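You operate a simulated robot arm through the tools that you are given. There is no shell and no other tool. Be economical: measure what you need, move in short steps, check, and stop when the job is done.

You are at the controls of a simulated robot arm. One attempt, no reset.

Task
Fetch the yellow reflector and set it on top of the white box on the top of the island bench.

Only the result counts: the job must be done as asked and must still hold three seconds after the hand-in. Knocking over, shifting, dropping, spilling or breaking anything else fails it.

Robot
A 6-joint arm with a two-finger parallel gripper, fixed in place. Base frame: the origin is at the foot of the arm, x ahead of it, y to its left, z up; the work surface is at about z = -3. Readings come in mm, degrees, newtons and seconds.
With the tool pointing down near the work surface it reaches from about 160 to 420 mm from the base axis. Its first joint turns from -66.0 to 66.0 degrees. Payload 1.57 kg.
The TCP is the grasp point between the finger pads, 30 mm short of the fingertips. In the tool frame z runs along the fingers and y along their closing line. The gripper opens to 80 mm. The fingers are 17 mm wide and 12 mm thick; the gripper's body (40 by 82 mm) begins 80 mm behind the TCP.
Orientation is that of the tool frame in the base frame, as a unit quaternion [x, y, z, w]. With the fingers straight down and closing along the base's y, the tool's x points along the base's -x, its y along +y and its z along -z.

Tools
- The arm moves only by the tool play_rows. Its argument "deltas" is a list of rows, each an object (a shift or turn left out is 0, a gripper value left out holds the last) with "xyz": the shift along the base's x, y, z in mm, a list of three; "rotation": the turn, a rotation vector about the base's x, y, z in degrees, a list of three; "grip": the opening in per cent of the stroke, from 0 (shut) to 100 (fully open). In form: [{"xyz": [dx, dy, dz], "rotation": [wx, wy, wz], "grip": grip}, ...]. A call has 1 to 12 rows; each row shifts and turns the commanded pose from where the row before left it. Rows are played at 5 a second. More than 50 mm and 8.6 degrees between two rows, or a gripper value outside its range, and nothing of the call is played. A pose out of reach is approached as far as the arm can. The call stops where the force on the tool passes 40 N (or 10 N more than at its start, if that is more) or the arm is blocked; 0.2 s more then pass. Each finger travels about 153 mm/s and halts on what it meets, pressing with about 32 N; the grip force reading is that of the motor and also rises with nothing between the fingers. The clock runs only during rows and for 0.2 s after the last one: add rows that do not move to give the fingers time. The reply holds the time, the measured pose of the TCP, the force on the tool along the base axes, the opening and the grip force, in the units named above and with some noise.
- Cameras (640 x 400 px; columns grow to the right, rows downward): "scene" is fixed at [45.8, -322.3, 433]; the picture's right is [0.86, -0.50, 0.00], its down [-0.25, -0.43, -0.87] and it looks along [0.44, 0.75, -0.49] (base axes); focal length 373 px, centre (320, 200). "wrist" rides on the gripper at [-32, 0, -78] in the tool frame; the picture's right is [0.00, -1.00, 0.00], its down [0.97, 0.00, -0.24] and it looks along [0.24, 0.00, 0.97] (tool axes); focal length 218 px, centre (320, 200). There is no depth. A picture from a camera that has moved, and an enlarged one, comes with that camera's place and axes in the base frame and with its lens.
- capture(camera): a new picture of that camera. No time passes.
- enlarge(camera, box): a new picture of the part [left, top, right, bottom] of that camera's present view, enlarged. No time passes.
- sign_off(): hands the job in; it is judged then, once.

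Work in short steps. Places have to be worked out from the pictures, the camera data and where the tool is seen: move nearer, look again, correct. Check each grasp and each placing, and mend what went wrong. You have 90 turns and 42 pictures in all, those below and enlarged ones among them. Open the gripper and draw the arm clear of the work before you hand the job in, unless the task says otherwise; then end with one line.

The tools are called by a JSON object that holds its "op" and its "data". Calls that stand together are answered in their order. play_rows: Moves the arm, as the interface text tells. Its arguments: {"type":"object","properties":{"deltas":{"type":"array","items":{"type":"object","properties":{"xyz":{"type":"array","items":{"type":"number"}},"rotation":{"type":"array","items":{"type":"number"}},"grip":{"type":"number"}}}}},"required":["deltas"]} The other tools are called the same way: capture (camera) takes a picture; enlarge (camera, box) takes an enlarged picture of a part of a camera's view; sign_off () hands the job in.

At the start:

```text
time: 0.0
tcp_pos: [274.5, 58.9, 241.3]
tool_rot: [0.001, 1.0, 0.0, 0.001]
contact_force: [0.4, -0.3, 0.5]
finger_gap: 80.1
gripper_force: 0.2
```

scene: 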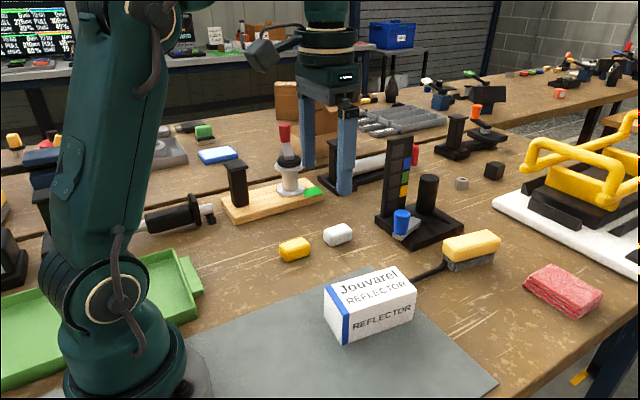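
wrist: 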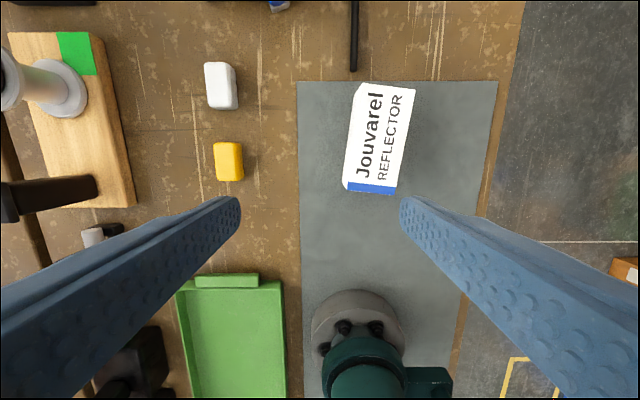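

The yellow reflector is at about (287, 183), and the white box's top is at about (314, -11, 50). I'm moving above the reflector at a safe height to look closer.

{"op": "play_rows", "data": {"deltas": [{"xyz": [4, 40, -10]}, {"xyz": [4, 40, -30]}, {"xyz": [4, 44, -40]}, {"xyz": [0, 0, 0]}, {"xyz": [0, 0, 0]}]}}

{"op": "capture", "data": {"camera": "wrist"}}

{"op": "enlarge", "data": {"camera": "scene", "box": [220, 180, 480, 342]}}

```text
refused: row 2 steps farther than a row can; nothing moved
```

```text
39 pictures are left
camera wrist: at [304.9, 57.2, 320.0], right [0.0, -1.0, 0.0], down [-0.97, 0.0, 0.24], along [-0.24, 0.0, -0.97], focal length 218 px, centre (320, 200)
```

wrist: 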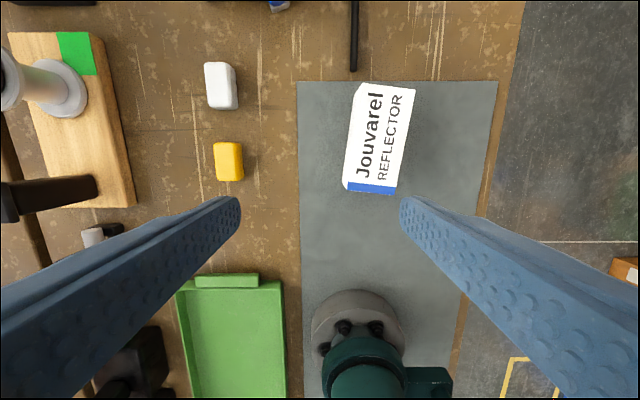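

```text
2.46 times, centred on (350, 261) of scene
camera zoom: at [45.8, -322.3, 433.0], right [0.86, -0.5, 0.0], down [-0.25, -0.43, -0.87], along [0.44, 0.75, -0.49], focal length 918 px, centre (246, 50)
```

zoom: 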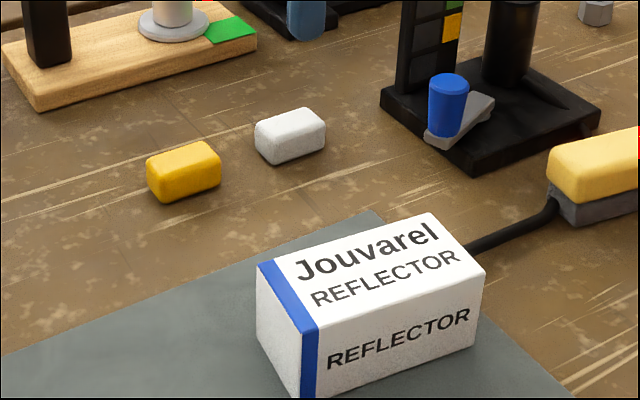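

A step was too long, so nothing moved. I'm repeating it with shorter rows.

{"op": "play_rows", "data": {"deltas": [{"xyz": [3, 40, -10]}, {"xyz": [3, 40, -20]}, {"xyz": [3, 40, -25]}, {"xyz": [3, 6, -35]}, {"xyz": [0, 0, 0]}, {"xyz": [0, 0, 0]}]}}

{"op": "capture", "data": {"camera": "wrist"}}

```text
time: 1.4
tcp_pos: [286.4, 185.3, 152.8]
tool_rot: [0.001, 1.0, 0.0, 0.0]
contact_force: [0.6, 0.8, -0.9]
finger_gap: 79.9
gripper_force: 0.1
```

```text
37 pictures are left
camera wrist: at [317.4, 183.6, 230.7], right [0.0, -1.0, 0.0], down [-0.97, 0.0, 0.24], along [-0.24, 0.0, -0.97], focal length 218 px, centre (320, 200)
```

wrist: 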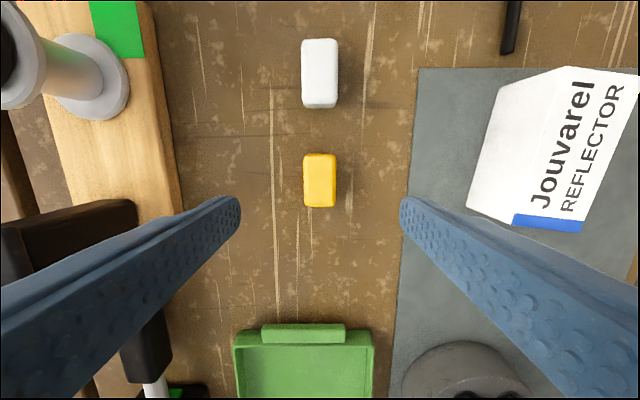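

The reflector is centred between the fingers at about (283.5, 184), 33 mm wide along y. I'm descending partway and checking again.

{"op": "play_rows", "data": {"deltas": [{"xyz": [-2, 0, -40]}, {"xyz": [-1, 0, -40]}, {"xyz": [0, 0, -10]}, {"xyz": [0, 0, 0]}]}}

{"op": "capture", "data": {"camera": "wrist"}}

{"op": "enlarge", "data": {"camera": "scene", "box": [220, 180, 380, 280]}}

```text
time: 2.4
tcp_pos: [281.6, 183.4, 62.2]
tool_rot: [0.001, 1.0, 0.0, 0.001]
contact_force: [0.1, 0.7, 0.6]
finger_gap: 80.2
gripper_force: 0.1
```

```text
36 pictures are left
camera wrist: at [313.7, 182.6, 140.2], right [0.0, -1.0, 0.0], down [-0.97, 0.0, 0.24], along [-0.24, 0.0, -0.97], focal length 218 px, centre (320, 200)
```

wrist: 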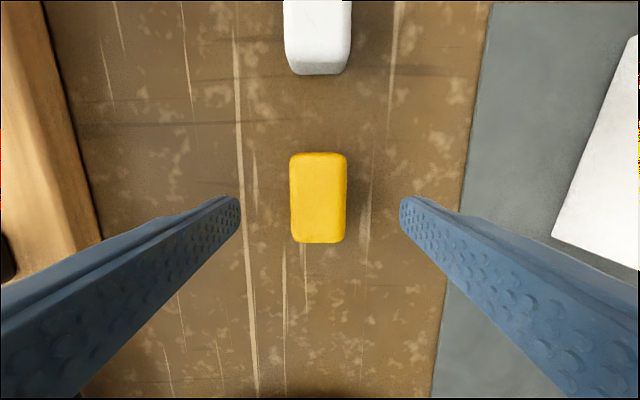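

```text
4.00 times, centred on (300, 230) of scene
camera zoom: at [45.8, -322.3, 433.0], right [0.86, -0.5, 0.0], down [-0.25, -0.43, -0.87], along [0.44, 0.75, -0.49], focal length 1492 px, centre (400, 80)
```

zoom: 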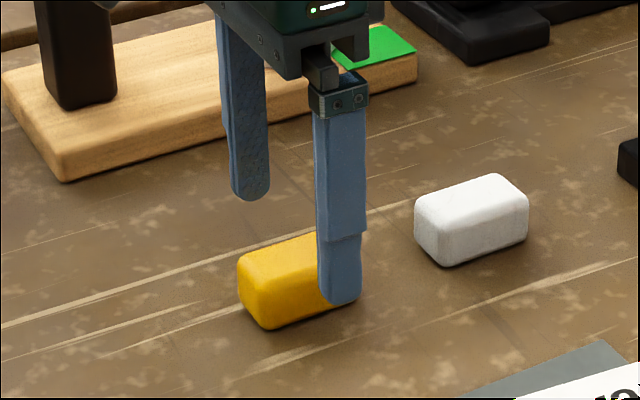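

The reflector centre is at about (283.5, 183.5), about 31 mm wide. I'm going down to z of about 30, so the fingertips sit just above the bench, and then closing.

{"op": "play_rows", "data": {"deltas": [{"xyz": [1.5, 0, -20]}, {"xyz": [0, 0, -11.5]}, {"xyz": [0, 0, 0]}, {"grip": 60}, {"grip": 45}, {"grip": 25}, {"grip": 25}, {"grip": 25}]}}

{"op": "capture", "data": {"camera": "wrist"}}

```text
time: 4.2
tcp_pos: [283.9, 184.4, 30.7]
tool_rot: [0.0, 1.0, 0.0, 0.001]
contact_force: [-0.7, -0.1, 0.3]
finger_gap: 30.9
gripper_force: 32.2
```

```text
34 pictures are left
camera wrist: at [314.8, 182.9, 108.5], right [0.0, -1.0, 0.0], down [-0.97, 0.0, 0.24], along [-0.24, 0.0, -0.97], focal length 218 px, centre (320, 200)
```

wrist: 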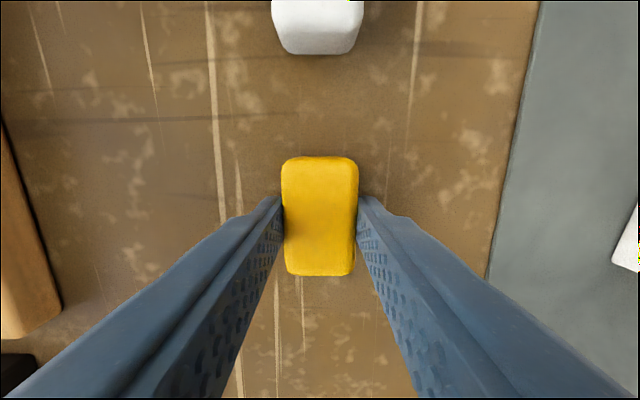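

Gripped at a 30.9 mm gap. I'm lifting and moving towards the box.

{"op": "play_rows", "data": {"deltas": [{"xyz": [0, 0, 20], "grip": 20}, {"xyz": [0, 0, 45]}, {"xyz": [0, 0, 45]}, {"xyz": [0, 0, 30]}, {"xyz": [5, -45, 0]}, {"xyz": [5, -45, 0]}, {"xyz": [5, -45, 0]}, {"xyz": [5, -45, 0]}, {"xyz": [5, -15, 0]}, {}, {}]}}

{"op": "capture", "data": {"camera": "wrist"}}

{"op": "enlarge", "data": {"camera": "scene", "box": [260, 160, 500, 360]}}

```text
time: 6.6
tcp_pos: [310.1, -10.6, 172.4]
tool_rot: [0.0, 1.0, 0.0, 0.001]
contact_force: [0.5, 0.5, -1.8]
finger_gap: 30.8
gripper_force: 32.5
```

```text
33 pictures are left
camera wrist: at [341.0, -11.6, 250.2], right [0.0, -1.0, 0.0], down [-0.97, 0.0, 0.24], along [-0.24, 0.0, -0.97], focal length 218 px, centre (320, 200)
```

wrist: 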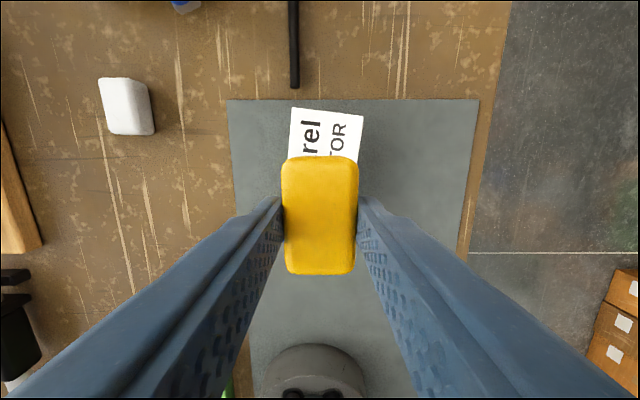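

```text
2.00 times, centred on (380, 260) of scene
camera zoom: at [45.8, -322.3, 433.0], right [0.86, -0.5, 0.0], down [-0.25, -0.43, -0.87], along [0.44, 0.75, -0.49], focal length 746 px, centre (200, 80)
```

zoom: 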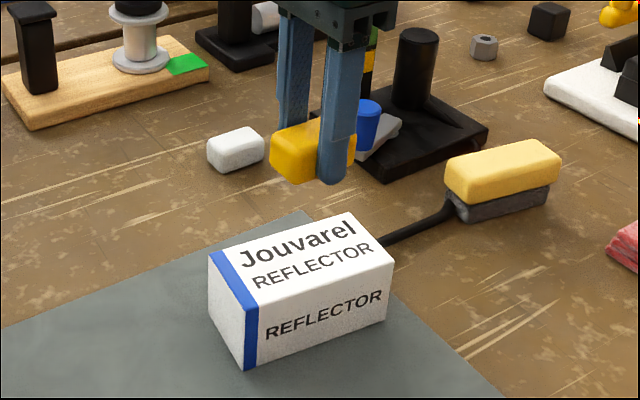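

The box top is at z of about 55, centred near (312, -10), about 117x62 mm and roughly aligned with x. Contact should come at a TCP z of about 89, so I'm descending to about 100 and checking.

{"op": "play_rows", "data": {"deltas": [{"xyz": [1, 0, -30]}, {"xyz": [0, 0, -25]}, {"xyz": [0, 0, -15]}, {}, {}]}}

{"op": "enlarge", "data": {"camera": "scene", "box": [290, 220, 450, 350]}}

{"op": "capture", "data": {"camera": "wrist"}}

```text
time: 7.8
tcp_pos: [311.9, -11.1, 100.2]
tool_rot: [0.0, 1.0, -0.001, 0.001]
contact_force: [0.0, 0.0, -0.3]
finger_gap: 31.1
gripper_force: 32.1
```

```text
3.08 times, centred on (370, 285) of scene
camera zoom: at [45.8, -322.3, 433.0], right [0.86, -0.5, 0.0], down [-0.25, -0.43, -0.87], along [0.44, 0.75, -0.49], focal length 1148 px, centre (166, -62)
```

zoom: 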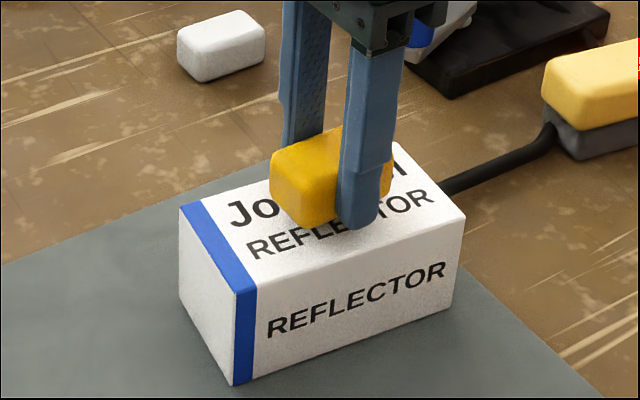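

```text
30 pictures are left
camera wrist: at [342.4, -11.9, 178.4], right [0.0, -1.0, 0.0], down [-0.97, 0.0, 0.24], along [-0.24, 0.0, -0.97], focal length 218 px, centre (320, 200)
```

wrist: 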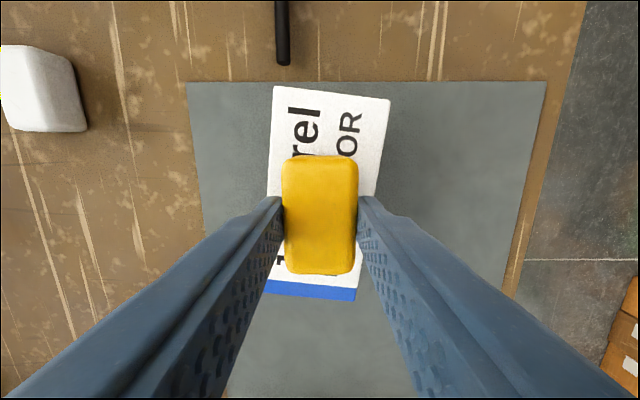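

It's well centred over the box. I'm lowering gently while watching the force.

{"op": "play_rows", "data": {"deltas": [{"xyz": [0, 0, -3]}, {"xyz": [0, 0, -3]}, {"xyz": [0, 0, -2]}, {}, {}]}}

{"op": "enlarge", "data": {"camera": "scene", "box": [330, 230, 420, 300]}}

```text
time: 9.0
tcp_pos: [311.1, -10.9, 93.2]
tool_rot: [0.001, 1.0, 0.001, 0.002]
contact_force: [-4.2, 3.7, 23.5]
finger_gap: 31.0
gripper_force: 31.5
```

```text
5.71 times, centred on (375, 265) of scene
camera zoom: at [45.7, -322.3, 433.0], right [0.86, -0.5, 0.0], down [-0.25, -0.43, -0.87], along [0.44, 0.75, -0.49], focal length 2132 px, centre (6, -171)
```

zoom: 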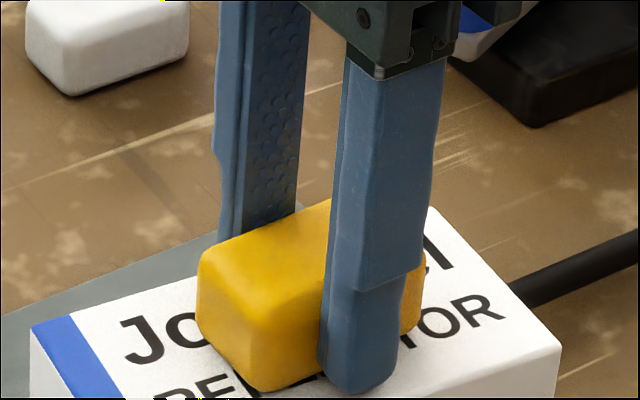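

Contact came at z of about 93 (23 N upward). I'm backing off 1 mm to relieve the press, then opening gradually.

{"op": "play_rows", "data": {"deltas": [{"xyz": [0, 0, 0.8]}, {}]}}

```text
time: 9.6
tcp_pos: [310.7, -11.7, 92.1]
tool_rot: [0.001, 1.0, 0.0, 0.002]
contact_force: [1.2, 2.0, 16.0]
finger_gap: 30.7
gripper_force: 31.9
```

{"op": "play_rows", "data": {"deltas": [{"xyz": [0, 0, 1]}, {}]}}

```text
time: 10.2
tcp_pos: [310.2, -11.3, 94.4]
tool_rot: [0.001, 1.0, 0.0, -0.001]
contact_force: [0.1, 0.7, -0.8]
finger_gap: 31.2
gripper_force: 32.2
```

The reflector is now just touching with about zero force. I'm opening slowly; there is enough room for the fingers.

{"op": "play_rows", "data": {"deltas": [{"xyz": [0, 0, -0.4], "grip": 37}, {"grip": 42}, {"grip": 50}, {"grip": 65}, {}, {}]}}

{"op": "enlarge", "data": {"camera": "scene", "box": [310, 220, 440, 350]}}

```text
time: 11.6
tcp_pos: [310.4, -11.6, 94.6]
tool_rot: [0.001, 1.0, 0.0, 0.001]
contact_force: [0.2, -0.3, 0.5]
finger_gap: 52.0
gripper_force: 0.1
```

```text
3.08 times, centred on (375, 285) of scene
camera zoom: at [45.8, -322.3, 433.0], right [0.86, -0.5, 0.0], down [-0.25, -0.43, -0.87], along [0.44, 0.75, -0.49], focal length 1148 px, centre (151, -62)
```

zoom: 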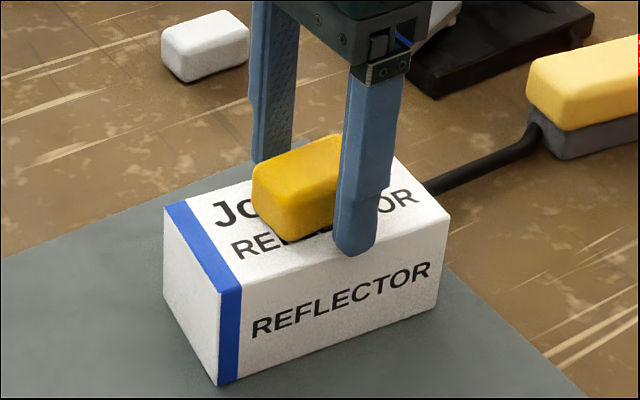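

The reflector is resting on the box and released. I'm lifting straight up and clear.

{"op": "play_rows", "data": {"deltas": [{"xyz": [0, 0, 15]}, {"xyz": [0, 0, 40]}, {"xyz": [0, 0, 45]}, {"xyz": [-30, 20, 20]}, {}, {}]}}

{"op": "capture", "data": {"camera": "wrist"}}

{"op": "capture", "data": {"camera": "scene"}}

```text
time: 13.0
tcp_pos: [279.3, 8.3, 212.0]
tool_rot: [0.0, 1.0, 0.0, 0.001]
contact_force: [0.1, -0.5, 0.6]
finger_gap: 52.0
gripper_force: 0.1
```

```text
27 pictures are left
camera wrist: at [310.5, 6.8, 289.9], right [0.0, -1.0, 0.0], down [-0.97, 0.0, 0.24], along [-0.24, 0.0, -0.97], focal length 218 px, centre (320, 200)
```

wrist: 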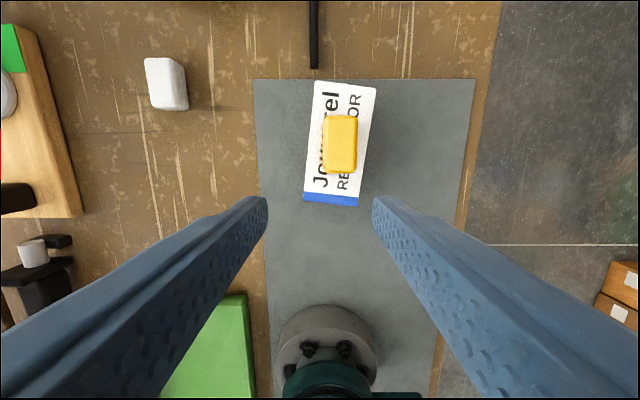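

```text
26 pictures are left
```

scene: 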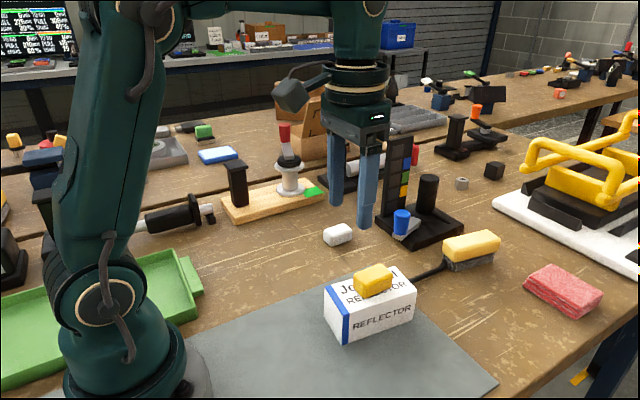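

The reflector sits flat and centred, and the box is unmoved. I'm opening the gripper fully and handing in.

{"op": "play_rows", "data": {"deltas": [{"grip": 100}, {}]}}

{"op": "sign_off", "data": {}}

```text
time: 13.6
tcp_pos: [279.1, 8.9, 211.9]
tool_rot: [0.001, 1.0, 0.001, 0.002]
contact_force: [0.3, -0.2, -0.8]
finger_gap: 80.0
gripper_force: 0.1
```

```text
The job is handed in.
```

The yellow reflector is resting on top of the white box, nothing else was visibly disturbed, the arm is clear with the gripper open, and the job is handed in.
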